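You operate a simulated robot arm through the tools that you are given. There is no shell and no other tool. Be economical: measure what you need, move in short steps, check, and stop when the job is done.

The job below is to be done with a simulated two-armed robot. You get a single attempt, and the scene is never put back.

Task
Take the lid off the yellow clip box and lay it down on the top of the glue bench. Shut the curing drawer. Fetch the light meter and set it on top of the yellow check plate. Take the orange sleeve and put it on the rack end of the packing table. Turn the blue zoom ring to 2 X. Close the loader line filter drawer. The order is free.

It is judged by the outcome, as a careful person would: the job done as asked, and still so three seconds after it is handed in. It fails if anything else is knocked over, pushed out of place, dropped, spilled or broken. A push-on lid holds only when it is set on centred and level and pressed home; a screw cap is set on level and turned clockwise until tight.

Robot
Two 7-joint arms with two-finger parallel grippers on one trunk, on a base that drives. Base frame: it is fixed to the floor where the robot stands at the start and does not move with it; the origin is under the middle of the robot, x ahead of it, y to its left, z up; the surface under the hand at the start is at about z = 0.8. Lengths are in m, angles in degrees, forces in N, time in s.
The left shoulder is at the start at [0.07, 0.163, 1.07], the right one opposite. With the tool pointing down near the work surface each hand reaches from about 0.4 to 0.88 m from the robot's upright axis, wherever it stands, measured 20 degrees to its own side. Places, roughly: blue zoom ring [3.4, -0.1, 1.1]; curing drawer [0.9, 1.1, 0.8]; light meter [1, 1.25, 0.75]; loader line filter drawer [3.6, -2.8, 0.2]; orange sleeve (3x3x3 cm) [-1.2, 3, 0.8]; rack end of the packing table [-1.2, 0.9, 0.9]; yellow check plate (11x11x5 cm) [-1.2, 0.4, 0.9]; yellow clip box (25x10x5 cm) [0.5, -0.1, 0.8]. Payload 3.43 kg a hand.
Tool frame (each hand has its own): the origin (TCP) lies between the finger pads and is the grasp point; the fingertips stand 0.034 m ahead of it; z points along the fingers, y is the line along which they close. The gripper opens to 0.128 m. The fingers are 0.024 m wide and 0.012 m thick; the gripper's body (0.048 by 0.13 m) begins 0.096 m behind the TCP.
Orientation is that of the tool frame in the base frame, as a unit quaternion [x, y, z, w]. With the fingers straight down and closing along the base's y, the tool's x points along the base's -x, its y along +y and its z along -z.

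Tools
- The arms move only by the tool arm_command. It takes "left_increments", "right_increments" or both (then of equal length, played together; a hand with none holds still); each is a list of rows, each a list of 7 numbers: the shift along the base's x, y, z in units of 50 mm (1.0 is 50 mm), then the turn, a rotation vector about the base's x, y, z in units of 8 degrees (1.0 is 8 degrees), then the gripper command, from -1 (fully open) to 1 (shut), values between in proportion. In form: [[x, y, z, wx, wy, wz, jaw], ...]. A call has 1 to 10 rows; each row shifts and turns the commanded pose from where the row before left it. A call with a number of a shift or a turn outside -1 to 1 is refused whole. Rows are played at 5 a second. More than 0.05 m and 8.6 degrees between two rows, or a gripper value outside its range, and nothing of the call is played. Where a pose cannot be reached the arm comes as near as it can. A force on the tool above 40 N (or 10 N above the force at the start of the call, whichever is more), or a blocked arm, ends the call early, and 0.2 s more pass. Each finger travels about 0.153 m/s and halts on what it meets, pressing with about 31 N; the grip force reading is that of the motor and also rises with nothing between the fingers. The clock runs only during rows and for 0.2 s after the last one: add rows that do not move to give the fingers time. The reply holds the time, the measured pose of the TCP, the force on the tool along the base axes, the opening and the grip force, in the units named above and with some noise, with the torque about the TCP (base axes, N m) and any sound that the robot's microphone picked up, and new pictures: "pictures" is both (left out), scene, wrist or none (wrist: the cameras of the hands that moved).
- Cameras (640 x 400 px; columns grow to the right, rows downward): "scene" is now at [0.0753, 0.0777, 1.2873]; the picture's right is [0.95, -0.30, -0.00], its down [-0.21, -0.65, -0.73] and it looks along [0.22, 0.69, -0.69] (base axes); focal length 214 px, centre (320, 200). "left" rides on the left gripper at [0.076, 0.011, -0.16] in its tool frame; the picture's right is [-0.15, 0.99, 0.00], its down [-0.88, -0.13, -0.46] and it looks along [-0.45, -0.07, 0.89] (tool axes); focal length 234 px, centre (320, 200). "right" rides on the right gripper at [0.076, -0.011, -0.16] in its tool frame; the picture's right is [0.15, 0.99, 0.00], its down [-0.88, 0.13, -0.46] and it looks along [-0.45, 0.07, 0.89] (tool axes); focal length 234 px, centre (320, 200). There is no depth. A picture from a camera that has moved, and an enlarged one, comes with that camera's place and axes in the base frame and with its lens.
- raise_lower(by): slides the trunk up (or, below 0, down) by that many m; the arms and the scene camera ride with it, the base frame stays. It gives what a move gives, with no picture.
- drive_base(legs): drives the robot by 1 to 6 legs, each [ahead, left, turn to the left] in m, m and degrees, along the robot's own axes; the way and the turn of a leg run together, so that a leg with both is an arc; at most 1.5 m and 180 degrees a leg. The arms and the cameras ride along, it lands a little off, and it stops where it bumps. It gives what a move gives, and a new picture of the scene camera.
- head_to(pan, tilt): turns the head with the scene camera to pan (to the left, within 86 degrees either way) and tilt (down, from -29 to 69), counted from straight ahead of the robot. It gives what a move gives, and a new picture of the scene camera.
- close_up(camera, box): a new picture of the part [left, top, right, bottom] of that camera's present view, enlarged. The clock stands still meanwhile.
- close_job(): hands the job in; it is judged then, once.

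Work in short steps. Places have to be worked out from the pictures, the camera data and where the tool is seen: move nearer, look again, correct. Check each grasp and each placing, and mend what went wrong. You have 165 turns and 260 pictures in all, those below and enlarged ones among them. Open the grippers and draw the arms clear of the work before you hand the job in, unless the task says otherwise; then end with one line.

The tools are called after "Call:" as a command line: name --argument value ..., lists and objects as JSON in quotes. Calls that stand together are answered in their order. arm_command: Moves the arms, as the interface text tells. Its arguments: {"type":"object","properties":{"left_increments":{"type":"array","items":{"type":"array","items":{"type":"number"}}},"right_increments":{"type":"array","items":{"type":"array","items":{"type":"number"}}},"pictures":{"type":"string","enum":["both","scene","wrist","none"]}},"required":[]} The other tools are called the same way: raise_lower (by) slides the trunk up or down; drive_base (legs) drives the base; head_to (pan, tilt) turns the head that bears the scene camera; close_up (camera, box) takes an enlarged picture of a part of a camera's view; close_job () hands the job in.

At the start:

```text
t: 0.0
left_eef_pos: [0.5223, 0.2131, 1.1779]
left_orientation: [-0.001, 1.0, 0.0, 0.001]
left_wrist_force: [0.4, -0.9, 0.5]
left_wrist_torque: [0.02, 0.04, -0.01]
left_width: 0.1279
left_finger_force: 0.0
right_eef_pos: [0.5501, -0.245, 1.133]
right_orientation: [0.0, 1.0, 0.0, 0.0]
right_wrist_force: [-0.1, 0.6, 0.2]
right_wrist_torque: [-0.02, 0.01, 0.01]
right_width: 0.1278
right_finger_force: 0.0
trunk travel left (down, up): [-0.55, 0.39]
robot x, y, heading: [0.0002, -0.0049, -0.1]
head pan, tilt: [72.6, 43.3]
```

scene: 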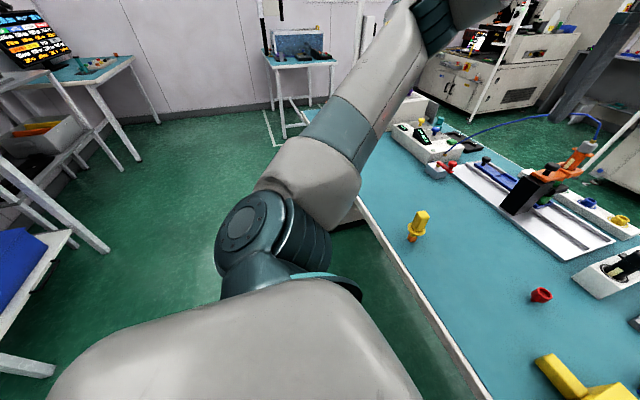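
right: 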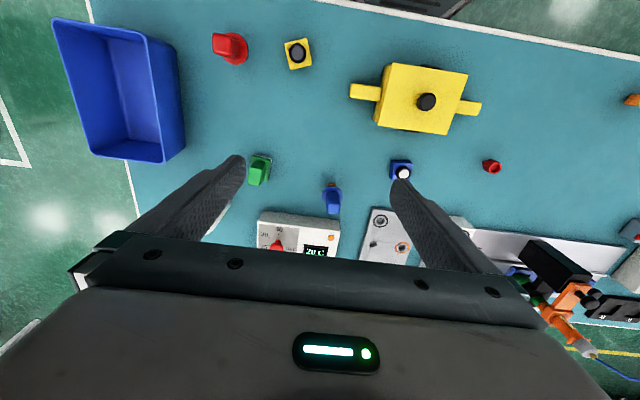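
left: 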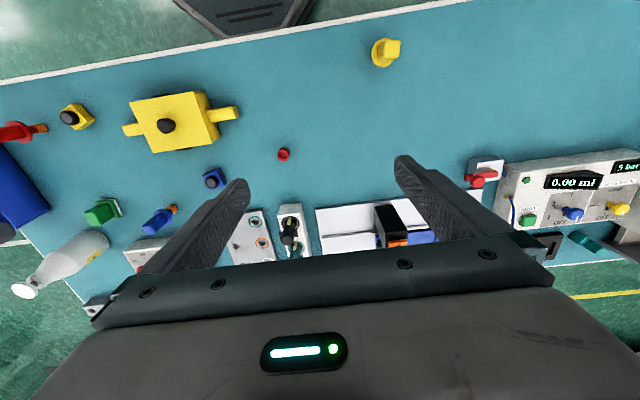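

I see the yellow clip box below the right hand; first I look at it with the scene camera.

Call:
head_to --pan 0 --tilt 50

Call:
close_up --camera "right" --box '[320, 30, 520, 155]'

```text
t: 1.4
left_eef_pos: [0.5214, 0.2129, 1.1774]
left_orientation: [0.0, 1.0, -0.001, 0.0]
left_wrist_force: [-0.6, -0.5, 0.3]
left_wrist_torque: [0.0, -0.02, 0.02]
left_width: 0.1281
left_finger_force: 0.1
right_eef_pos: [0.5498, -0.245, 1.1325]
right_orientation: [0.0, 1.0, 0.0, 0.001]
right_wrist_force: [0.2, 0.1, -0.4]
right_wrist_torque: [0.0, 0.0, 0.0]
right_width: 0.128
right_finger_force: 0.1
trunk travel left (down, up): [-0.55, 0.39]
robot x, y, heading: [0.0017, -0.0031, 0.2]
head pan, tilt: [0.0, 50.0]
camera scene: at [0.1276, -0.0011, 1.278], right [0.0, -1.0, 0.0], down [-0.77, 0.0, -0.64], along [0.64, 0.0, -0.77], focal length 214 px, centre (320, 200)
```

scene: 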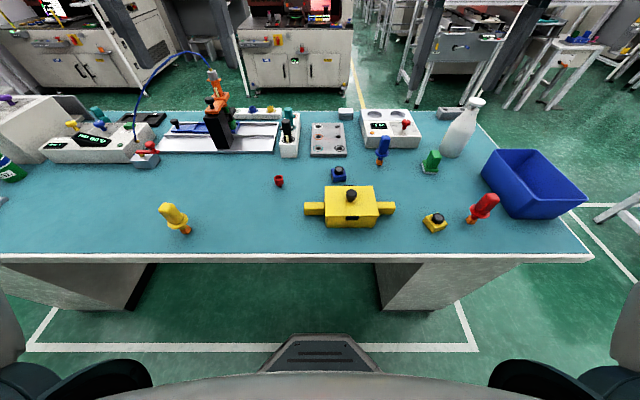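

```text
3.20 times, centred on (420, 92) of right
camera zoom: at [0.4735, -0.2555, 1.2912], right [-0.15, 0.99, 0.0], down [0.88, 0.13, 0.46], along [0.45, 0.07, -0.89], focal length 749 px, centre (0, 544)
```

zoom: 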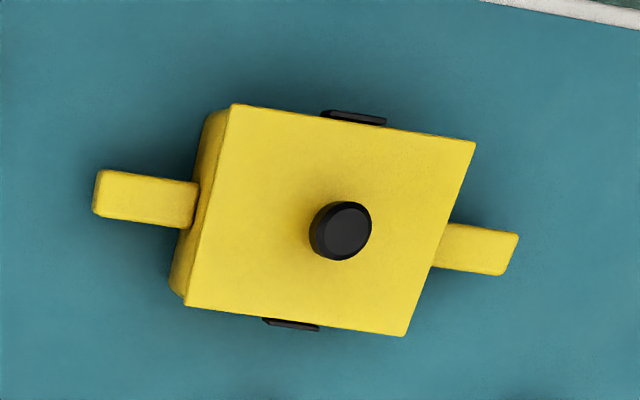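

The box has black clips at its near and far sides; I look at them enlarged from the scene camera.

Call:
close_up --camera "scene" --box '[290, 160, 420, 241]'

Call:
close_up --camera "scene" --box '[0, 80, 320, 280]'

```text
4.92 times, centred on (355, 200) of scene
camera zoom: at [0.1276, -0.0011, 1.278], right [0.0, -1.0, 0.0], down [-0.77, 0.0, -0.64], along [0.64, 0.0, -0.77], focal length 1056 px, centre (148, 198)
```

zoom: 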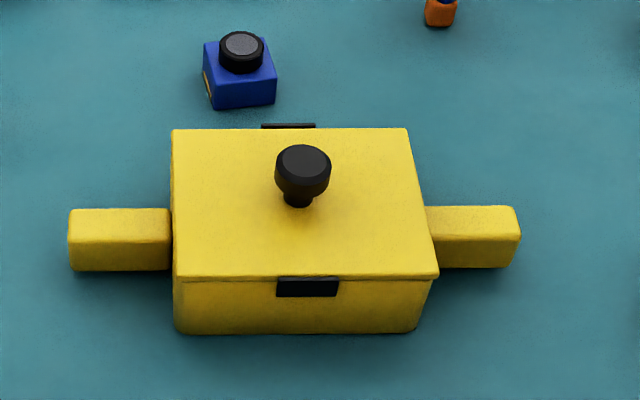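

```text
2.00 times, centred on (160, 180) of scene
camera zoom: at [0.1276, -0.0011, 1.278], right [0.0, -1.0, 0.0], down [-0.77, 0.0, -0.64], along [0.64, 0.0, -0.77], focal length 429 px, centre (640, 240)
```

zoom: 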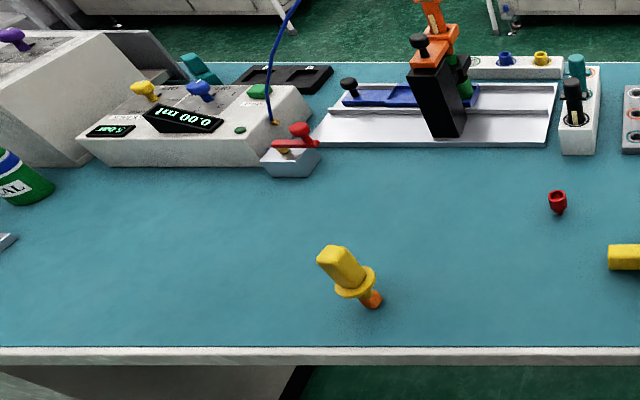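

The lid's clips will need one hand on the box lug and the other on the knob. I judge the knob at about [0.483, -0.081, 0.88] and the left lug at x 0.483, y 0 to 0.04. I bring both hands over them, turning the fingers to close along x.

Call:
arm_command --left_increments '[[-0.08, -0.34, -0.2, 0, 0, -1, 0], [-0.08, -0.34, -0.2, 0, 0, -1, 0], [-0.08, -0.34, -0.2, 0, 0, -1, 0], [-0.08, -0.34, -0.2, 0, 0, -1, 0], [-0.08, -0.34, -0.2, 0, 0, -1, 0], [-0.08, -0.34, -0.2, 0, 0, -1, 0], [-0.08, -0.34, -0.2, 0, 0, -1, 0], [-0.08, -0.34, -0.2, 0, 0, -1, 0], [-0.08, -0.34, -0.2, 0, 0, -1, 0], [-0.08, -0.34, -0.2, 0, 0, -1, 0]]' --right_increments '[[-0.134, 0.328, -0.2, 0, 0, 1, 0], [-0.134, 0.328, -0.2, 0, 0, 1, 0], [-0.134, 0.328, -0.2, 0, 0, 1, 0], [-0.134, 0.328, -0.2, 0, 0, 1, 0], [-0.134, 0.328, -0.2, 0, 0, 1, 0], [-0.134, 0.328, -0.2, 0, 0, 1, 0], [-0.134, 0.328, -0.2, 0, 0, 1, 0], [-0.134, 0.328, -0.2, 0, 0, 1, 0], [-0.134, 0.328, -0.2, 0, 0, 1, 0], [-0.134, 0.328, -0.2, 0, 0, 1, 0]]'

```text
t: 3.6
left_eef_pos: [0.4826, 0.0412, 1.0782]
left_orientation: [0.643, 0.766, -0.001, -0.001]
left_wrist_force: [0.1, -0.3, 1.0]
left_wrist_torque: [0.04, 0.02, -0.01]
left_width: 0.0639
left_finger_force: 0.1
right_eef_pos: [0.4839, -0.0798, 1.0322]
right_orientation: [-0.643, 0.766, 0.0, 0.0]
right_wrist_force: [-0.9, -0.7, -0.5]
right_wrist_torque: [0.0, 0.02, -0.01]
right_width: 0.0639
right_finger_force: 0.1
trunk travel left (down, up): [-0.55, 0.39]
robot x, y, heading: [0.0032, -0.0021, 0.2]
head pan, tilt: [0.0, 50.0]
camera scene: at [0.1282, -0.0013, 1.2779], right [0.0, -1.0, 0.0], down [-0.77, 0.0, -0.64], along [0.64, 0.0, -0.77], focal length 214 px, centre (320, 200)
camera right: at [0.4813, -0.1566, 1.1906], right [-1.0, 0.03, 0.0], down [0.02, 0.89, 0.46], along [0.01, 0.46, -0.89], focal length 234 px, centre (320, 200)
camera left: at [0.4819, 0.1195, 1.2377], right [1.0, 0.03, 0.0], down [0.02, -0.89, 0.46], along [0.01, -0.46, -0.89], focal length 234 px, centre (320, 200)
```

scene: 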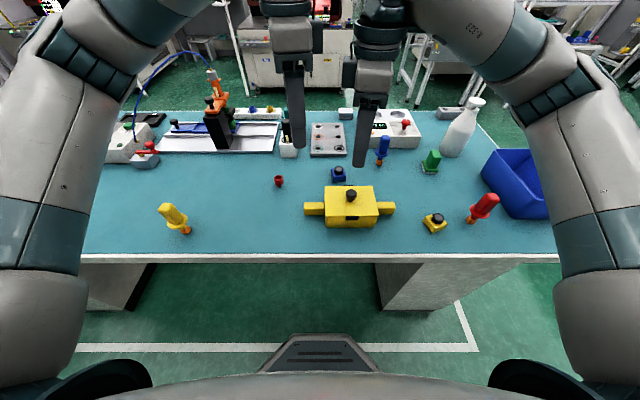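
right: 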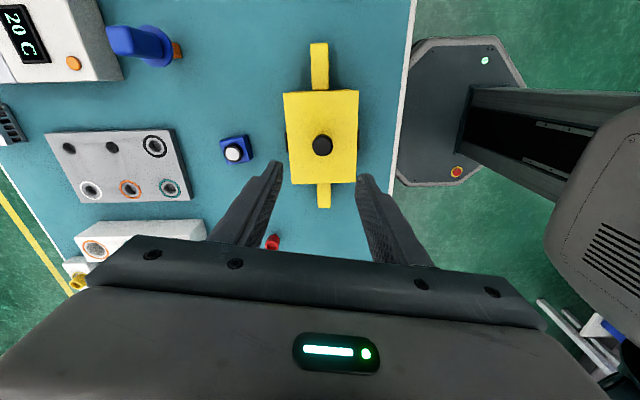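
left: 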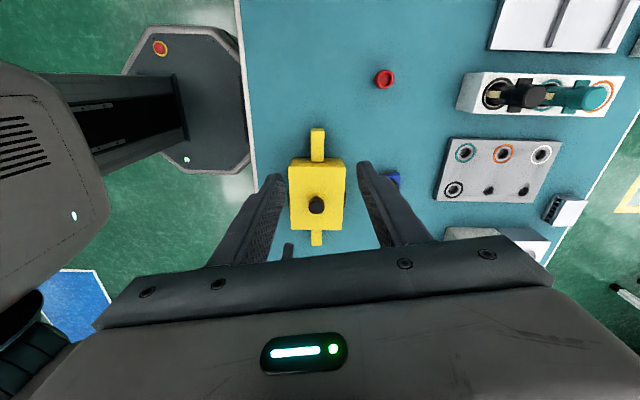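

Knob refined to [0.4795, -0.077], left lug centre [0.4805, 0.018]. I finish the turn and descend part-way to look again.

Call:
arm_command --left_increments '[[-0.04, -0.34, -0.7, 0, 0, -1, 0], [0, 0, -0.7, 0, 0, -0.25, 0], [0, 0, -0.8, 0, 0, 0, 0], [0, 0, -0.8, 0, 0, 0, 0], [0, 0, -0.6, 0, 0, 0, 0]]' --right_increments '[[-0.09, 0.06, -0.4, 0, 0, 1, 0], [0, 0, -0.4, 0, 0, 0.25, 0], [0, 0, -0.4, 0, 0, 0, 0.1], [0, 0, -0.4, 0, 0, 0, 0.1], [0, 0, -0.4, 0, 0, 0, 0.1]]'

```text
t: 4.8
left_eef_pos: [0.4807, 0.0264, 0.897]
left_orientation: [0.707, 0.708, 0.0, -0.001]
left_wrist_force: [0.1, -0.7, -1.1]
left_wrist_torque: [0.03, -0.03, -0.04]
left_width: 0.0641
left_finger_force: 0.0
right_eef_pos: [0.468, -0.0764, 0.9338]
right_orientation: [-0.704, 0.71, 0.001, 0.0]
right_wrist_force: [0.3, 0.1, 0.6]
right_wrist_torque: [0.0, 0.01, 0.01]
right_width: 0.0577
right_finger_force: 0.0
right hand out of reach, approached as far as the arm can: row 2, 5
trunk travel left (down, up): [-0.55, 0.39]
robot x, y, heading: [0.0036, -0.0029, 0.1]
head pan, tilt: [0.0, 50.0]
camera scene: at [0.1281, -0.0014, 1.278], right [0.0, -1.0, 0.0], down [-0.77, 0.0, -0.64], along [0.64, 0.0, -0.77], focal length 214 px, centre (320, 200)
camera right: at [0.4788, -0.1526, 1.0928], right [-0.99, -0.14, 0.0], down [-0.12, 0.88, 0.46], along [-0.06, 0.45, -0.89], focal length 234 px, centre (320, 200)
camera left: at [0.492, 0.1019, 1.0583], right [0.99, -0.15, 0.0], down [-0.13, -0.88, 0.46], along [-0.07, -0.45, -0.89], focal length 234 px, centre (320, 200)
```

scene: 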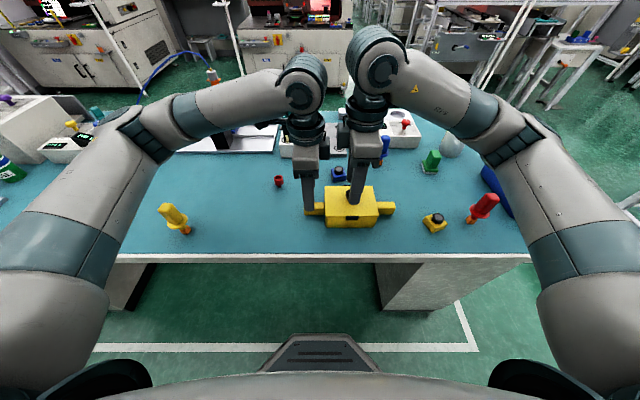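
right: 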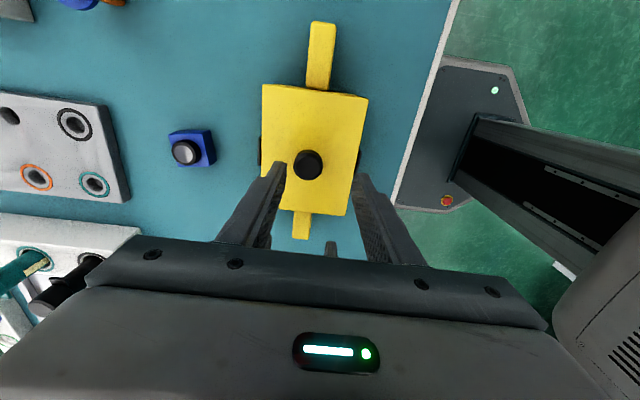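
left: 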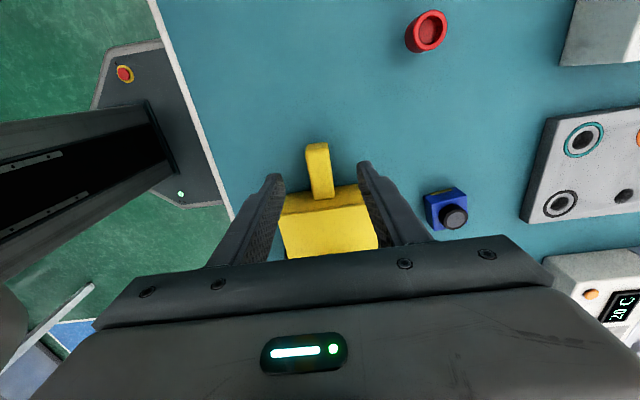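

The right hand is at its reach limit here (too close). I lift both and back the robot off 10 cm, then bring the hands forward.

Call:
arm_command --left_increments '[[0, 0, 1, 0, 0, 0, 0], [0, 0, 0.6, 0, 0, 0, 0]]' --right_increments '[[0, 0, 1, 0, 0, 0, 0.1], [0, 0, 0.6, 0, 0, 0, 0.1]]' --pictures "none"

Call:
drive_base --legs '[[-0.12, 0, 0]]'

Call:
arm_command --left_increments '[[0.8, 0, 0, 0, 0, 0, 0], [0.8, 0, 0, 0, 0, 0, 0], [0.8, 0, 0, 0, 0, 0, 0]]' --right_increments '[[0.8, 0, 0, 0, 0, 0, 0.1], [0.8, 0, 0, 0, 0, 0, 0.1], [0.8, 0, 0, 0, 0, 0, 0.1]]' --pictures "wrist"

```text
t: 5.4
left_eef_pos: [0.4802, 0.0254, 0.977]
left_orientation: [0.706, 0.708, 0.0, 0.0]
left_wrist_force: [-0.1, 0.8, -0.1]
left_wrist_torque: [-0.03, -0.03, 0.0]
left_width: 0.0641
left_finger_force: 0.1
right_eef_pos: [0.4672, -0.0758, 1.0145]
right_orientation: [0.707, -0.707, 0.0, 0.002]
right_wrist_force: [-0.9, 0.4, 0.2]
right_wrist_torque: [0.01, 0.01, 0.0]
right_width: 0.0575
right_finger_force: 0.2
trunk travel left (down, up): [-0.55, 0.39]
robot x, y, heading: [-0.001, 0.0021, 0.1]
head pan, tilt: [0.0, 50.0]
```

```text
t: 6.7
left_eef_pos: [0.3601, 0.0243, 0.9783]
left_orientation: [0.707, 0.707, -0.001, 0.001]
left_wrist_force: [-0.1, 0.1, 1.2]
left_wrist_torque: [0.02, -0.02, 0.0]
left_width: 0.0641
left_finger_force: 0.2
right_eef_pos: [0.3465, -0.0768, 1.0131]
right_orientation: [-0.707, 0.707, 0.0, 0.0]
right_wrist_force: [-0.3, -0.7, -0.7]
right_wrist_torque: [-0.01, -0.04, -0.01]
right_width: 0.0574
right_finger_force: 0.2
trunk travel left (down, up): [-0.55, 0.39]
robot x, y, heading: [-0.1203, 0.0027, 0.1]
head pan, tilt: [0.0, 50.0]
camera scene: at [0.0067, -0.0013, 1.278], right [0.0, -1.0, 0.0], down [-0.77, 0.0, -0.64], along [0.64, 0.0, -0.77], focal length 214 px, centre (320, 200)
```

scene: 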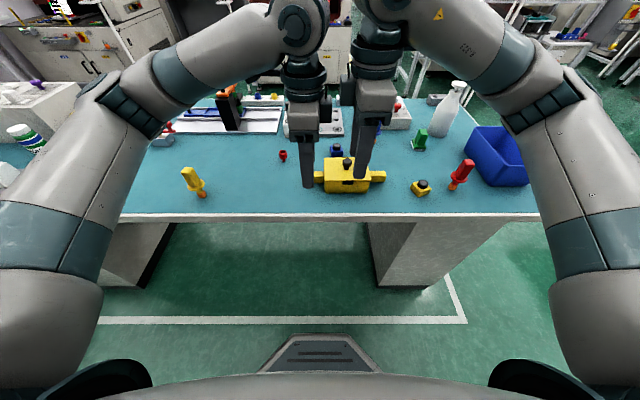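

```text
t: 7.5
left_eef_pos: [0.481, 0.0251, 0.9763]
left_orientation: [0.707, 0.707, -0.002, -0.001]
left_wrist_force: [0.2, -0.4, -0.5]
left_wrist_torque: [-0.01, 0.03, 0.0]
left_width: 0.0639
left_finger_force: 0.1
right_eef_pos: [0.3581, -0.0497, 1.0081]
right_orientation: [-0.706, 0.708, 0.001, -0.001]
right_wrist_force: [1.1, -0.1, 0.0]
right_wrist_torque: [0.0, 0.01, 0.03]
right_width: 0.0575
right_finger_force: 0.0
right hand out of reach, approached as far as the arm can: row 1, 2, 3
trunk travel left (down, up): [-0.55, 0.39]
robot x, y, heading: [-0.12, 0.0007, -0.3]
head pan, tilt: [0.0, 50.0]
camera right: at [0.3685, -0.1266, 1.1666], right [-0.99, -0.14, 0.0], down [-0.12, 0.88, 0.46], along [-0.07, 0.45, -0.89], focal length 234 px, centre (320, 200)
camera left: at [0.4935, 0.1019, 1.1379], right [0.99, -0.15, 0.0], down [-0.13, -0.88, 0.46], along [-0.07, -0.45, -0.89], focal length 234 px, centre (320, 200)
```

right: 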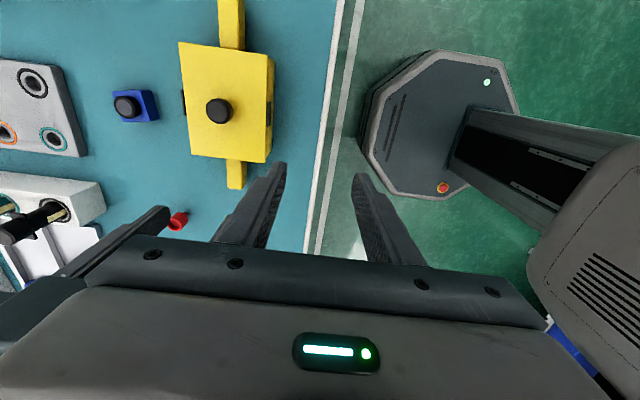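
left: 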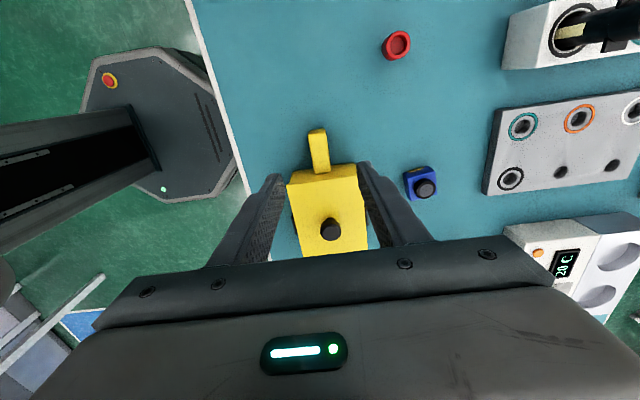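

The right wrist's turn is limited, so I turn it back about 40° and then move it over the knob.

Call:
arm_command --right_increments '[[0, -0.5, 0, 0, 0, -1, 0.1], [0, 0, 0, 0, 0, -1, 0.1], [0, 0, 0, 0, 0, -1, 0.1], [0.6, 0, 0, 0, 0, -1, 0.1], [0.6, 0, 0, 0, 0, -1, 0.1], [0.6, 0, 0, 0, 0, 0, 0.1], [0.6, 0, 0, 0, 0, 0, 0.1]]' --pictures "wrist"

```text
t: 9.1
left_eef_pos: [0.4805, 0.0251, 0.9777]
left_orientation: [0.707, 0.707, -0.001, 0.0]
left_wrist_force: [-0.5, -0.3, -1.0]
left_wrist_torque: [0.03, 0.02, -0.02]
left_width: 0.0642
left_finger_force: 0.1
right_eef_pos: [0.4757, -0.0763, 1.0084]
right_orientation: [-0.422, 0.907, 0.0, 0.0]
right_wrist_force: [0.6, -1.0, -0.6]
right_wrist_torque: [-0.01, 0.01, 0.0]
right_width: 0.0577
right_finger_force: 0.1
trunk travel left (down, up): [-0.55, 0.39]
robot x, y, heading: [-0.1203, -0.0024, -0.0]
head pan, tilt: [0.0, 50.0]
camera right: at [0.4364, -0.1416, 1.1669], right [-0.85, 0.53, 0.0], down [0.47, 0.76, 0.45], along [0.24, 0.39, -0.89], focal length 234 px, centre (320, 200)
```

right: 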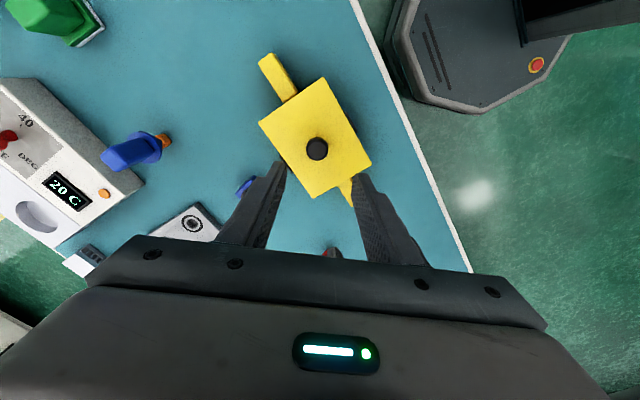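

Aligned. I lower the left hand around the lug and grip it, while the right comes lower over the knob.

Call:
arm_command --left_increments '[[0, 0, -0.9, 0, 0, 0, 0], [0, 0, -0.9, 0, 0, 0, 0], [0, 0, -0.84, 0, 0, 0, 0], [0, 0, 0, 0, 0, 0, 0.5], [0, 0, 0, 0, 0, 0, 1], [0, 0, 0, 0, 0, 0, 1]]' --right_increments '[[0.08, -0.03, -0.5, 0, 0, 0, 0.1], [0, 0, -0.5, 0, 0, 0, 0.1], [0, 0, -0.5, 0, 0, 0, 0.1], [0, 0, -0.2, 0, 0, 0, 0.1], [0, 0, 0, 0, 0, 0, 0.1], [0, 0, 0, 0, 0, 0, 0.1]]'

```text
t: 10.5
left_eef_pos: [0.4804, 0.0234, 0.8454]
left_orientation: [0.707, 0.707, 0.0, -0.002]
left_wrist_force: [0.4, 1.1, -1.0]
left_wrist_torque: [0.19, 0.02, 0.02]
left_width: 0.0232
left_finger_force: 30.9
right_eef_pos: [0.4797, -0.0777, 0.9227]
right_orientation: [-0.422, 0.907, -0.001, 0.0]
right_wrist_force: [-0.1, 0.6, -0.2]
right_wrist_torque: [0.01, 0.01, 0.01]
right_width: 0.0573
right_finger_force: 0.0
trunk travel left (down, up): [-0.55, 0.39]
robot x, y, heading: [-0.1211, 0.0013, -0.2]
head pan, tilt: [0.0, 50.0]
camera scene: at [0.0074, -0.0014, 1.2779], right [0.0, -1.0, 0.0], down [-0.77, 0.0, -0.64], along [0.64, 0.0, -0.77], focal length 214 px, centre (320, 200)
camera right: at [0.4396, -0.1434, 1.0823], right [-0.85, 0.53, 0.0], down [0.47, 0.76, 0.46], along [0.24, 0.39, -0.89], focal length 234 px, centre (320, 200)
camera left: at [0.4924, 0.1004, 1.0061], right [0.99, -0.15, 0.0], down [-0.13, -0.88, 0.46], along [-0.07, -0.45, -0.89], focal length 234 px, centre (320, 200)
```

scene: 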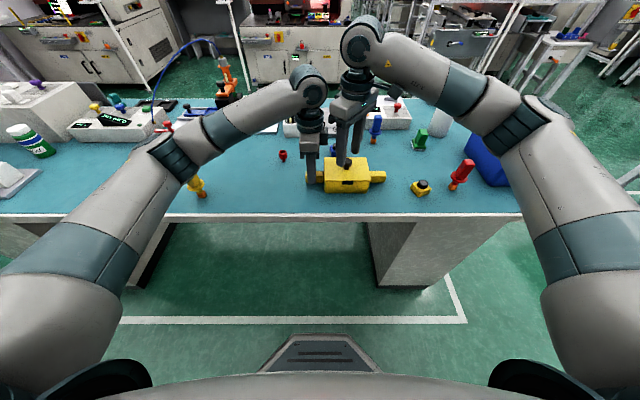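
right: 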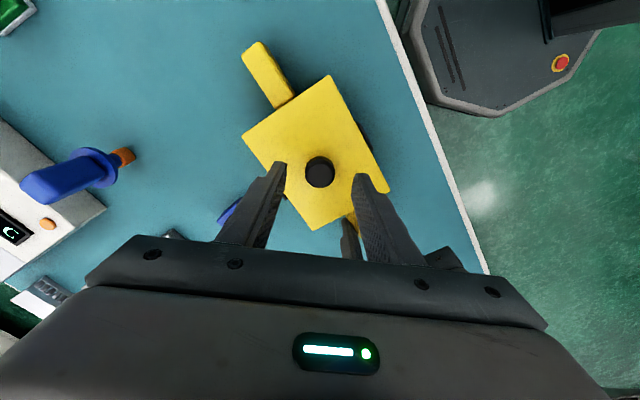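
left: 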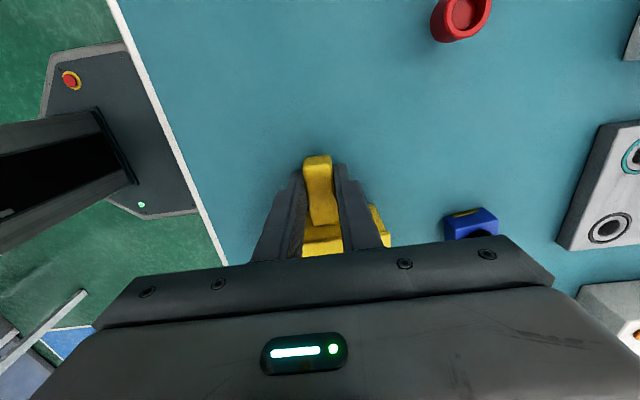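

The lug is gripped (23 mm). I lower the right to z 0.890 and close on the knob.

Call:
arm_command --left_increments '[[0, 0, 0, 0, 0, 0, 1], [0, 0, 0, 0, 0, 0, 1], [0, 0, 0, 0, 0, 0, 1], [0, 0, 0, 0, 0, 0, 1]]' --right_increments '[[0, 0, -0.66, 0, 0, 0, 0.1], [0, 0, 0, 0, 0, 0, 0.6], [0, 0, 0, 0, 0, 0, 1], [0, 0, 0, 0, 0, 0, 1]]' --pictures "wrist"

```text
t: 11.5
left_eef_pos: [0.4801, 0.0251, 0.846]
left_orientation: [0.707, 0.707, -0.001, -0.001]
left_wrist_force: [1.2, -0.1, -3.0]
left_wrist_torque: [0.3, 0.02, 0.08]
left_width: 0.0234
left_finger_force: 30.7
right_eef_pos: [0.4806, -0.0781, 0.8895]
right_orientation: [-0.423, 0.906, -0.001, -0.001]
right_wrist_force: [-1.2, 0.3, 3.1]
right_wrist_torque: [0.09, -0.02, -0.02]
right_width: 0.0267
right_finger_force: 30.9
trunk travel left (down, up): [-0.55, 0.39]
robot x, y, heading: [-0.1183, 0.0011, -0.2]
head pan, tilt: [0.0, 50.0]
camera right: at [0.4394, -0.1436, 1.0493], right [-0.85, 0.53, 0.0], down [0.47, 0.76, 0.46], along [0.24, 0.39, -0.89], focal length 234 px, centre (320, 200)
camera left: at [0.4924, 0.1006, 1.0062], right [0.99, -0.15, 0.0], down [-0.13, -0.88, 0.46], along [-0.07, -0.45, -0.89], focal length 234 px, centre (320, 200)
```

right: 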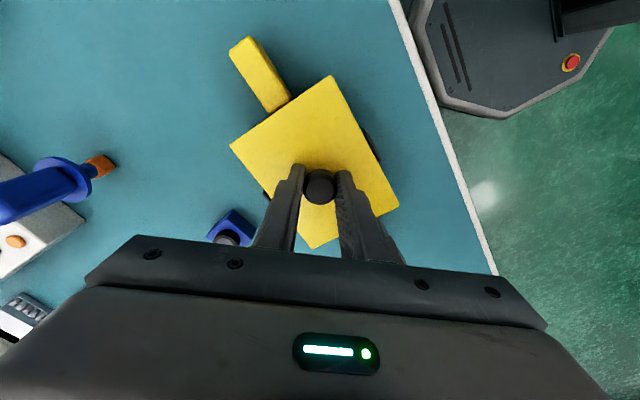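
left: 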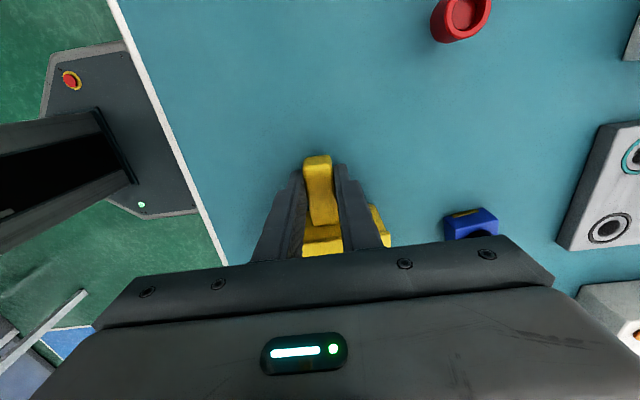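

The knob is held (27 mm). I pull up in small steps with the left holding the box down.

Call:
arm_command --left_increments '[[0, 0, 0, 0, 0, 0, 1], [0, 0, 0, 0, 0, 0, 1], [0, 0, 0, 0, 0, 0, 1], [0, 0, 0, 0, 0, 0, 1]]' --right_increments '[[0, 0, 0.15, 0, 0, 0, 1], [0, 0, 0.15, 0, 0, 0, 1], [0, 0, 0.15, 0, 0, 0, 1], [0, 0, 0.15, 0, 0, 0, 1]]' --pictures "wrist"

```text
t: 12.5
left_eef_pos: [0.4804, 0.0225, 0.8459]
left_orientation: [0.707, 0.707, 0.0, -0.001]
left_wrist_force: [-0.3, -0.4, -0.7]
left_wrist_torque: [0.12, -0.02, -0.01]
left_width: 0.0236
left_finger_force: 30.9
right_eef_pos: [0.4793, -0.0775, 0.9186]
right_orientation: [-0.422, 0.907, 0.0, 0.0]
right_wrist_force: [-0.3, -0.7, -0.1]
right_wrist_torque: [-0.01, 0.0, -0.02]
right_width: 0.0266
right_finger_force: 30.9
trunk travel left (down, up): [-0.55, 0.39]
robot x, y, heading: [-0.1219, -0.0008, -0.3]
head pan, tilt: [0.0, 50.0]
heard: snap
camera right: at [0.4389, -0.1433, 1.0789], right [-0.85, 0.53, 0.0], down [0.47, 0.76, 0.46], along [0.24, 0.39, -0.89], focal length 234 px, centre (320, 200)
camera left: at [0.4924, 0.1005, 1.0063], right [0.99, -0.15, 0.0], down [-0.13, -0.88, 0.46], along [-0.07, -0.45, -0.89], focal length 234 px, centre (320, 200)
```

right: 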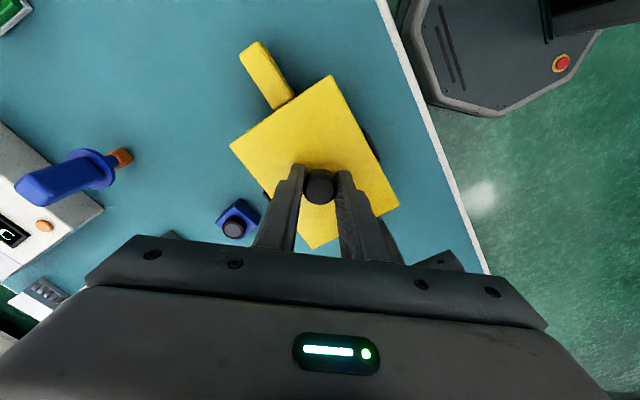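
left: 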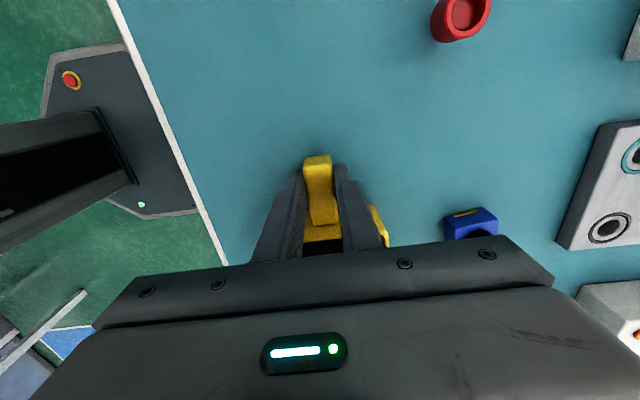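

The lid came off with a snap. I raise it clear, release the left hand and lift it, then look around to identify the glue bench.

Call:
arm_command --left_increments '[[0, 0, 0, 0, 0, 0, 0.5], [0, 0, 0, 0, 0, 0, 0.2], [0, 0, 0, 0, 0, 0, 0.2], [0, 0.2, 0.9, 0, 0, 0, 0.2], [0, 0.8, 0.9, 0, 0, 0, 0.2], [0, 0.9, 0.9, 0, 0, 0, 0.2], [0, 0.9, 0.9, 0, 0, 0, 0.2], [0, 0.9, 0.5, 0, 0, 0, 0.2]]' --right_increments '[[0, 0, 0.4, 0, 0, 0, 1], [0, 0, 0.4, 0, 0, 0, 1], [0, 0, 0.4, 0, 0, 0, 1], [0, 0, 0.4, 0, 0, 0, 1], [0, 0, 0, 0, 0, 0, 1], [0, 0, 0, 0, 0, 0, 1], [0, 0, 0, 0, 0, 0, 1], [0, 0, 0, 0, 0, 0, 1]]' --pictures "scene"

Call:
head_to --pan 50 --tilt 35

Call:
head_to --pan 0 --tilt 20

```text
refused: row 5 steps farther than a row can; nothing moved
```

```text
t: 13.7
left_eef_pos: [0.4803, 0.0243, 0.8458]
left_orientation: [0.706, 0.708, -0.001, 0.0]
left_wrist_force: [0.0, -0.2, -0.8]
left_wrist_torque: [0.12, -0.02, 0.0]
left_width: 0.0233
left_finger_force: 31.0
right_eef_pos: [0.4795, -0.0773, 0.9199]
right_orientation: [-0.422, 0.907, 0.0, -0.001]
right_wrist_force: [0.2, 0.1, -1.0]
right_wrist_torque: [-0.01, 0.0, 0.0]
right_width: 0.0265
right_finger_force: 31.1
trunk travel left (down, up): [-0.55, 0.39]
robot x, y, heading: [-0.1191, -0.0003, -0.2]
head pan, tilt: [50.0, 35.0]
camera scene: at [-0.0128, 0.0661, 1.2996], right [0.76, -0.64, 0.0], down [-0.37, -0.44, -0.82], along [0.53, 0.63, -0.57], focal length 214 px, centre (320, 200)
```

scene: 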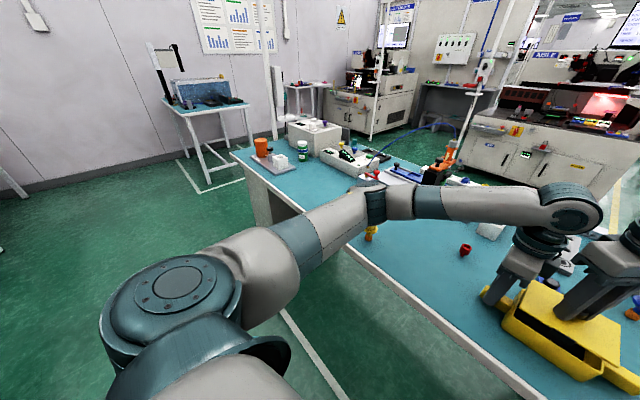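

```text
t: 14.8
left_eef_pos: [0.4804, 0.0247, 0.8448]
left_orientation: [0.707, 0.707, 0.0, 0.0]
left_wrist_force: [-0.9, 0.1, 0.0]
left_wrist_torque: [0.05, -0.01, 0.03]
left_width: 0.0234
left_finger_force: 30.4
right_eef_pos: [0.4796, -0.0776, 0.9189]
right_orientation: [-0.422, 0.907, 0.0, 0.001]
right_wrist_force: [-0.4, 0.1, -1.4]
right_wrist_torque: [-0.05, -0.02, 0.03]
right_width: 0.0265
right_finger_force: 31.6
trunk travel left (down, up): [-0.55, 0.39]
robot x, y, heading: [-0.1201, -0.0, -0.2]
head pan, tilt: [0.0, 20.0]
camera scene: at [0.0236, -0.0012, 1.3235], right [0.0, -1.0, 0.0], down [-0.34, 0.0, -0.94], along [0.94, 0.0, -0.34], focal length 214 px, centre (320, 200)
```

scene: 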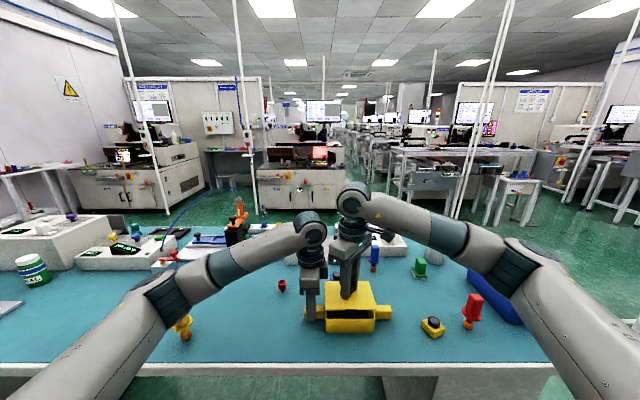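

This bench with the dispenser and glue is the glue bench. I release the lug, lift the left hand away to the left, and raise the lid.

Call:
arm_command --left_increments '[[0, 0, 0, 0, 0, 0, 0.5], [0, 0, 0, 0, 0, 0, 0.2], [0, 0, 0, 0, 0, 0, 0.2], [0, 0.2, 0.9, 0, 0, 0, 0.2], [0, 0.5, 0.8, 0, 0, 0, 0.2], [0, 0.6, 0.75, 0, 0, 0, 0.2], [0, 0.6, 0.75, 0, 0, 0, 0.2], [0, 0.9, 0.3, 0, 0, 0, 0.2], [0, 0.95, 0.2, 0, 0, 0, 0.2], [0, 0.95, 0.2, 0, 0, 0, 0.2]]' --right_increments '[[0, 0, 0.3, 0, 0, 0, 1], [0, 0, 0.3, 0, 0, 0, 1], [0, 0, 0.3, 0, 0, 0, 1], [0, 0, 0.3, 0, 0, 0, 1], [0, 0, 0, 0, 0, 0, 1], [0, 0, 0, 0, 0, 0, 1], [0, 0, 0, 0, 0, 0, 1], [0, 0, 0, 0, 0, 0, 1], [0, 0, 0, 0, 0, 0, 1], [0, 0, 0, 0, 0, 0, 1]]' --pictures "none"

Call:
head_to --pan 10 --tilt 45

```text
t: 17.0
left_eef_pos: [0.4796, 0.2609, 1.0393]
left_orientation: [0.708, 0.706, -0.001, 0.001]
left_wrist_force: [-0.1, -0.5, -0.1]
left_wrist_torque: [-0.03, -0.06, 0.0]
left_width: 0.051
left_finger_force: 0.1
right_eef_pos: [0.4786, -0.0775, 0.9804]
right_orientation: [-0.422, 0.907, -0.001, 0.0]
right_wrist_force: [0.1, 0.6, 0.1]
right_wrist_torque: [-0.03, -0.03, 0.01]
right_width: 0.0266
right_finger_force: 31.0
trunk travel left (down, up): [-0.55, 0.39]
robot x, y, heading: [-0.1231, 0.0032, -0.2]
head pan, tilt: [0.0, 20.0]
```

```text
t: 17.9
left_eef_pos: [0.481, 0.2591, 1.0395]
left_orientation: [0.707, 0.707, 0.0, -0.001]
left_wrist_force: [-0.2, 0.6, 0.7]
left_wrist_torque: [0.01, -0.04, 0.0]
left_width: 0.0512
left_finger_force: 0.2
right_eef_pos: [0.4809, -0.0786, 0.9797]
right_orientation: [-0.422, 0.907, 0.0, 0.001]
right_wrist_force: [0.4, -0.1, -0.8]
right_wrist_torque: [0.0, -0.02, 0.01]
right_width: 0.0266
right_finger_force: 31.2
trunk travel left (down, up): [-0.55, 0.39]
robot x, y, heading: [-0.1193, 0.0024, -0.1]
head pan, tilt: [10.0, 45.0]
camera scene: at [0.0104, 0.0131, 1.2849], right [0.17, -0.98, 0.0], down [-0.7, -0.12, -0.71], along [0.7, 0.12, -0.71], focal length 214 px, centre (320, 200)
```

scene: 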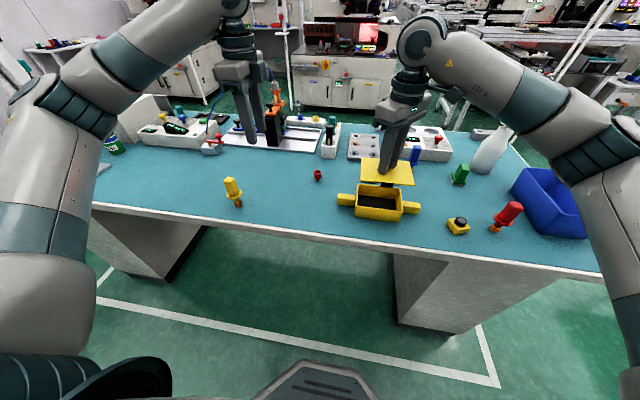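

The lid is off. The free patch of bench is around [0.49, 0.18] between the box, red cap and yellow tool. I take the left arm away and carry the lid there.

Call:
arm_command --left_increments '[[0, 0.7, 0.6, 0, 0, 0, 0.2], [0, 0.7, 0.6, 0, 0, 0, 0.2], [0, 0.7, 0.6, 0, 0, 0, 0.2], [0, 0.7, 0.6, 0, 0, 0, 0.2], [0, 0.7, 0.6, 0, 0, 0, 0.2], [0, 0.7, 0.3, 0, 0, 0, 0.2], [0, 0, 0, 0, 0, 0, 0.2], [0, 0, 0, 0, 0, 0, 0.2], [0, 0, 0, 0, 0, 0, 0.2], [0, 0, 0, 0, 0, 0, 0.2]]' --right_increments '[[0, 0, 0, 0, 0, 0, 1], [0, 0, 0, 0, 0, 0, 1], [0, 0.4, 0, 0, 0, 0, 1], [0, 0.7, 0, 0, 0, 0, 1], [0, 0.7, 0, 0, 0, 0, 1], [0, 0.7, 0, 0, 0, 0, 1], [0.1, 0.7, 0, 0, 0, 0, 1], [0.1, 0.7, 0, 0, 0, 0, 1], [0, 0.7, 0, 0, 0, 0, 1], [0, 0.6, 0, 0, 0, 0, 1]]'

```text
t: 20.1
left_eef_pos: [0.4794, 0.472, 1.2047]
left_orientation: [0.707, 0.707, -0.001, 0.0]
left_wrist_force: [1.3, 1.5, 0.4]
left_wrist_torque: [-0.04, -0.02, -0.01]
left_width: 0.0513
left_finger_force: 0.0
right_eef_pos: [0.4907, 0.1833, 0.9802]
right_orientation: [-0.421, 0.907, -0.001, 0.001]
right_wrist_force: [0.0, 0.6, -2.1]
right_wrist_torque: [-0.01, -0.01, 0.01]
right_width: 0.0268
right_finger_force: 30.8
trunk travel left (down, up): [-0.55, 0.39]
robot x, y, heading: [-0.1199, 0.0006, -0.1]
head pan, tilt: [10.0, 45.0]
camera scene: at [0.01, 0.0143, 1.2849], right [0.17, -0.98, 0.0], down [-0.7, -0.12, -0.71], along [0.7, 0.12, -0.71], focal length 214 px, centre (320, 200)
camera right: at [0.4494, 0.1182, 1.1392], right [-0.85, 0.53, 0.0], down [0.47, 0.76, 0.46], along [0.24, 0.39, -0.89], focal length 234 px, centre (320, 200)
camera left: at [0.4916, 0.5481, 1.3656], right [0.99, -0.15, 0.0], down [-0.13, -0.88, 0.46], along [-0.07, -0.45, -0.89], focal length 234 px, centre (320, 200)
```

scene: 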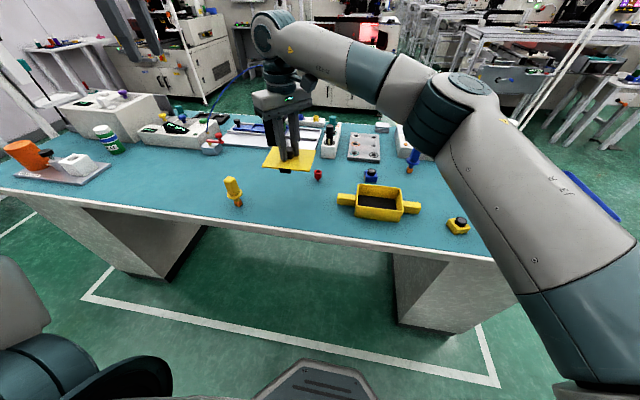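
right: 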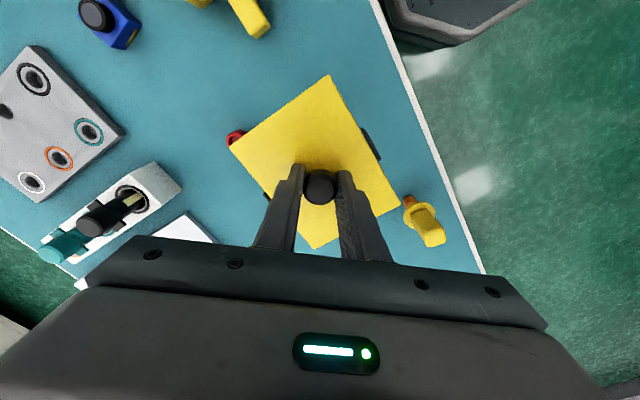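
left: 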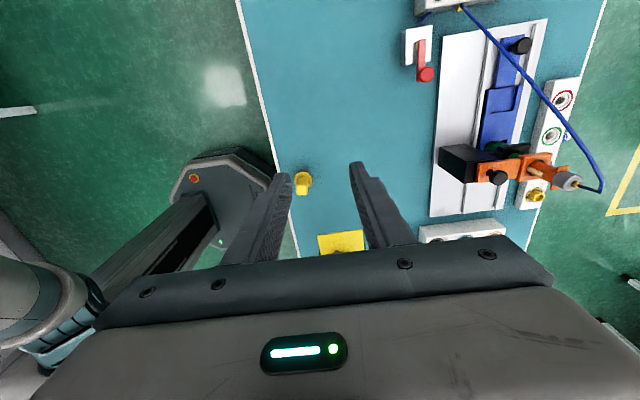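

Clear below. I lower the lid: first to z 0.89, then in small steps.

Call:
arm_command --right_increments '[[0, 0, -0.6, 0, 0, 0, 1], [0, 0, -0.6, 0, 0, 0, 1], [0, 0, -0.6, 0, 0, 0, 1], [0, 0, -0.1, 0, 0, 0, 1], [0, 0, -0.1, 0, 0, 0, 1], [0, 0, -0.1, 0, 0, 0, 1]]' --pictures "scene"

Call:
close_up --camera "scene" --box '[220, 120, 348, 200]'

```text
t: 21.5
left_eef_pos: [0.4799, 0.4704, 1.2059]
left_orientation: [0.707, 0.707, -0.001, 0.0]
left_wrist_force: [0.2, 0.1, -0.6]
left_wrist_torque: [0.0, 0.0, 0.0]
left_width: 0.0512
left_finger_force: 0.1
right_eef_pos: [0.4903, 0.1823, 0.8748]
right_orientation: [-0.422, 0.907, 0.0, 0.0]
right_wrist_force: [-0.3, 0.2, -0.1]
right_wrist_torque: [-0.03, -0.01, 0.01]
right_width: 0.0264
right_finger_force: 30.7
trunk travel left (down, up): [-0.55, 0.39]
robot x, y, heading: [-0.1178, -0.0011, 0.1]
head pan, tilt: [10.0, 45.0]
camera scene: at [0.0105, 0.0131, 1.2848], right [0.17, -0.98, 0.0], down [-0.7, -0.12, -0.71], along [0.7, 0.12, -0.71], focal length 214 px, centre (320, 200)
```

scene: 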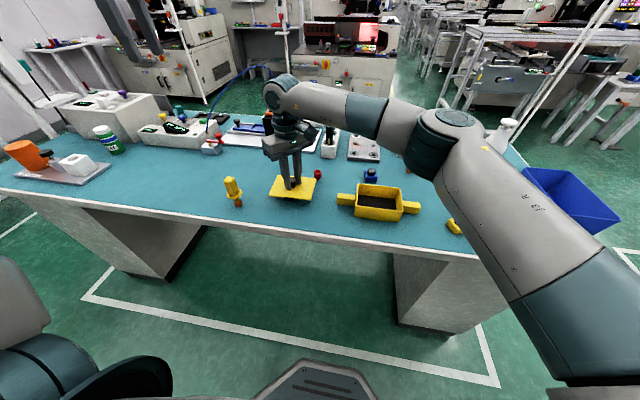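

```text
5.00 times, centred on (284, 160) of scene
camera zoom: at [0.0105, 0.0131, 1.2848], right [0.17, -0.98, 0.0], down [-0.7, -0.12, -0.71], along [0.7, 0.12, -0.71], focal length 1072 px, centre (500, 400)
```

zoom: 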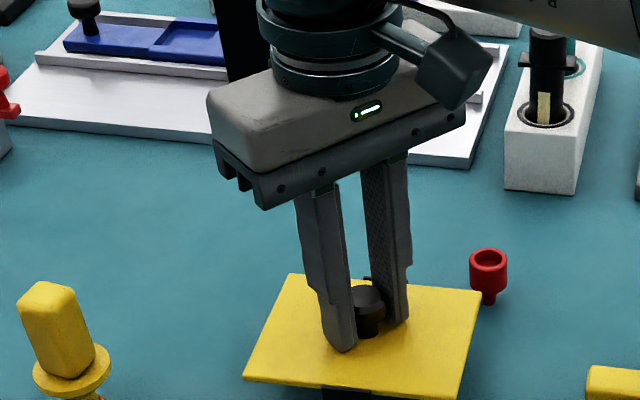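

Still in the air. I lower in 3–4 mm steps until contact.

Call:
arm_command --right_increments '[[0, 0, -0.08, 0, 0, 0, 1], [0, 0, -0.08, 0, 0, 0, 1], [0, 0, -0.06, 0, 0, 0, 1]]' --pictures "none"

Call:
close_up --camera "scene" --box '[250, 150, 346, 210]'

```text
t: 22.3
left_eef_pos: [0.4809, 0.47, 1.2055]
left_orientation: [0.708, 0.707, 0.0, 0.0]
left_wrist_force: [0.3, 0.4, 0.5]
left_wrist_torque: [-0.02, 0.01, 0.01]
left_width: 0.0513
left_finger_force: 0.0
right_eef_pos: [0.4898, 0.181, 0.8652]
right_orientation: [-0.422, 0.907, 0.0, 0.0]
right_wrist_force: [-0.4, 0.1, -1.0]
right_wrist_torque: [0.0, 0.03, 0.02]
right_width: 0.0265
right_finger_force: 31.1
trunk travel left (down, up): [-0.55, 0.39]
robot x, y, heading: [-0.1206, -0.002, -0.0]
head pan, tilt: [10.0, 45.0]
```

```text
6.67 times, centred on (298, 180) of scene
camera zoom: at [0.0105, 0.013, 1.2849], right [0.17, -0.98, 0.0], down [-0.7, -0.12, -0.71], along [0.7, 0.12, -0.71], focal length 1430 px, centre (467, 333)
```

zoom: 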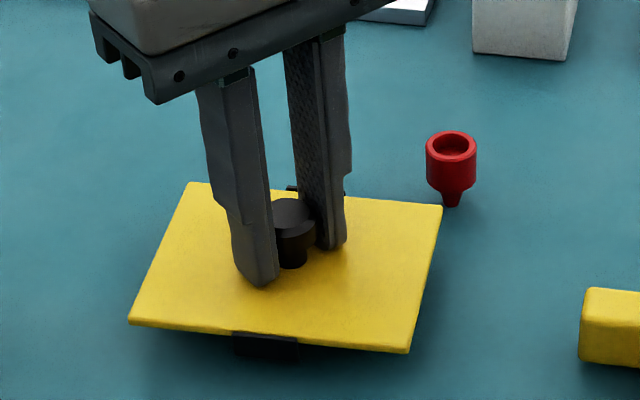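

Still about a centimetre above the bench; I continue.

Call:
arm_command --right_increments '[[0, 0, -0.06, 0, 0, 0, 1], [0, 0, -0.06, 0, 0, 0, 1], [0, 0, -0.05, 0, 0, 0, 1]]' --pictures "none"

Call:
close_up --camera "scene" --box '[250, 150, 346, 210]'

```text
t: 23.1
left_eef_pos: [0.4794, 0.4708, 1.2065]
left_orientation: [0.707, 0.708, 0.0, 0.0]
left_wrist_force: [0.0, -0.3, 0.0]
left_wrist_torque: [-0.01, -0.05, -0.02]
left_width: 0.0511
left_finger_force: 0.1
right_eef_pos: [0.4903, 0.182, 0.8549]
right_orientation: [-0.422, 0.907, 0.0, 0.0]
right_wrist_force: [0.8, 0.0, -0.6]
right_wrist_torque: [0.02, 0.0, -0.04]
right_width: 0.0269
right_finger_force: 30.7
trunk travel left (down, up): [-0.55, 0.39]
robot x, y, heading: [-0.1191, -0.0021, -0.0]
head pan, tilt: [10.0, 45.0]
```

```text
6.67 times, centred on (298, 180) of scene
camera zoom: at [0.0104, 0.013, 1.2849], right [0.17, -0.98, 0.0], down [-0.7, -0.12, -0.71], along [0.7, 0.12, -0.71], focal length 1430 px, centre (467, 333)
```

zoom: 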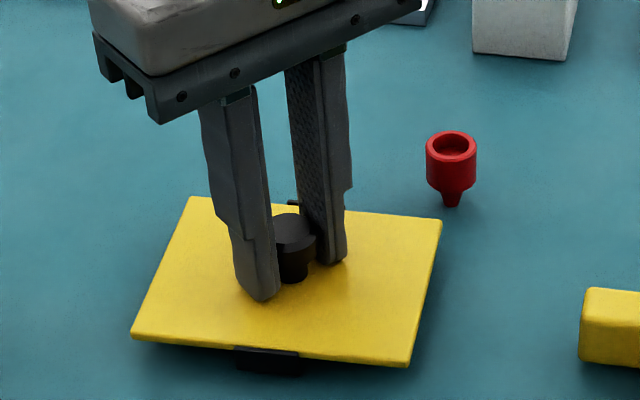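

Call:
arm_command --right_increments '[[0, 0, -0.05, 0, 0, 0, 1], [0, 0, -0.05, 0, 0, 0, 1], [0, 0, -0.05, 0, 0, 0, 1]]' --pictures "none"

Call:
close_up --camera "scene" --box '[250, 150, 346, 210]'

```text
t: 23.9
left_eef_pos: [0.4805, 0.4693, 1.2056]
left_orientation: [0.707, 0.707, 0.0, 0.0]
left_wrist_force: [0.8, -1.1, 0.4]
left_wrist_torque: [0.01, -0.02, 0.0]
left_width: 0.0513
left_finger_force: 0.0
right_eef_pos: [0.4904, 0.1824, 0.8479]
right_orientation: [-0.422, 0.907, 0.0, 0.001]
right_wrist_force: [-0.5, -0.1, 0.0]
right_wrist_torque: [0.05, 0.01, -0.02]
right_width: 0.0267
right_finger_force: 31.5
trunk travel left (down, up): [-0.55, 0.39]
robot x, y, heading: [-0.1228, 0.0008, -0.2]
head pan, tilt: [10.0, 45.0]
```

```text
6.67 times, centred on (298, 180) of scene
camera zoom: at [0.0105, 0.013, 1.2849], right [0.17, -0.98, 0.0], down [-0.7, -0.12, -0.71], along [0.7, 0.12, -0.71], focal length 1430 px, centre (467, 333)
```

zoom: 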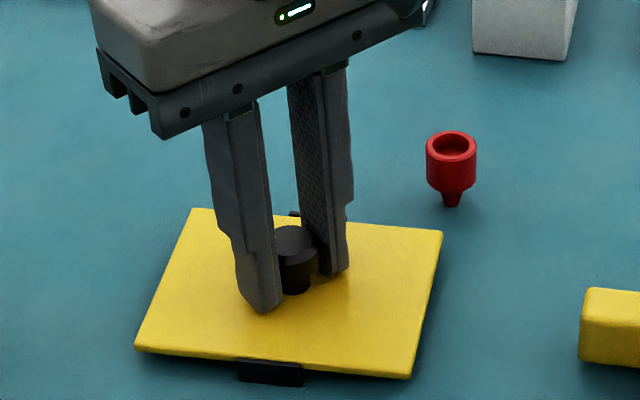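

Call:
arm_command --right_increments '[[0, 0, -0.04, 0, 0, 0, 1], [0, 0, -0.04, 0, 0, 0, 1]]' --pictures "none"

Call:
close_up --camera "scene" --box '[250, 150, 346, 210]'

```text
t: 24.5
left_eef_pos: [0.4808, 0.4696, 1.2053]
left_orientation: [0.707, 0.707, 0.0, 0.0]
left_wrist_force: [-0.3, -0.2, -0.5]
left_wrist_torque: [0.0, -0.02, 0.0]
left_width: 0.051
left_finger_force: 0.1
right_eef_pos: [0.4905, 0.1816, 0.8442]
right_orientation: [-0.422, 0.907, 0.001, 0.0]
right_wrist_force: [0.2, -0.8, -0.5]
right_wrist_torque: [0.01, 0.01, 0.01]
right_width: 0.0265
right_finger_force: 30.9
trunk travel left (down, up): [-0.55, 0.39]
robot x, y, heading: [-0.1174, -0.0002, -0.2]
head pan, tilt: [10.0, 45.0]
```

```text
6.67 times, centred on (298, 180) of scene
camera zoom: at [0.0104, 0.013, 1.2849], right [0.17, -0.98, 0.0], down [-0.7, -0.12, -0.71], along [0.7, 0.12, -0.71], focal length 1430 px, centre (467, 333)
```

zoom: 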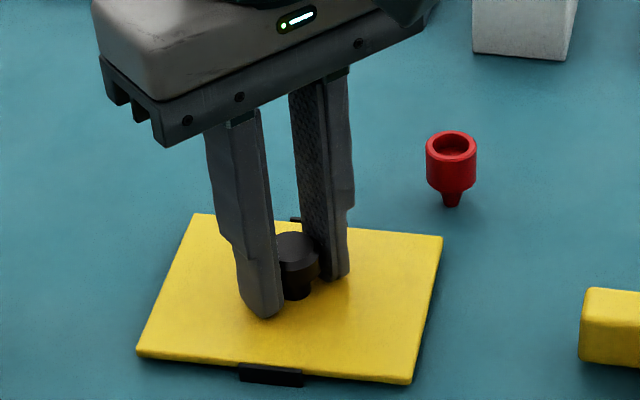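

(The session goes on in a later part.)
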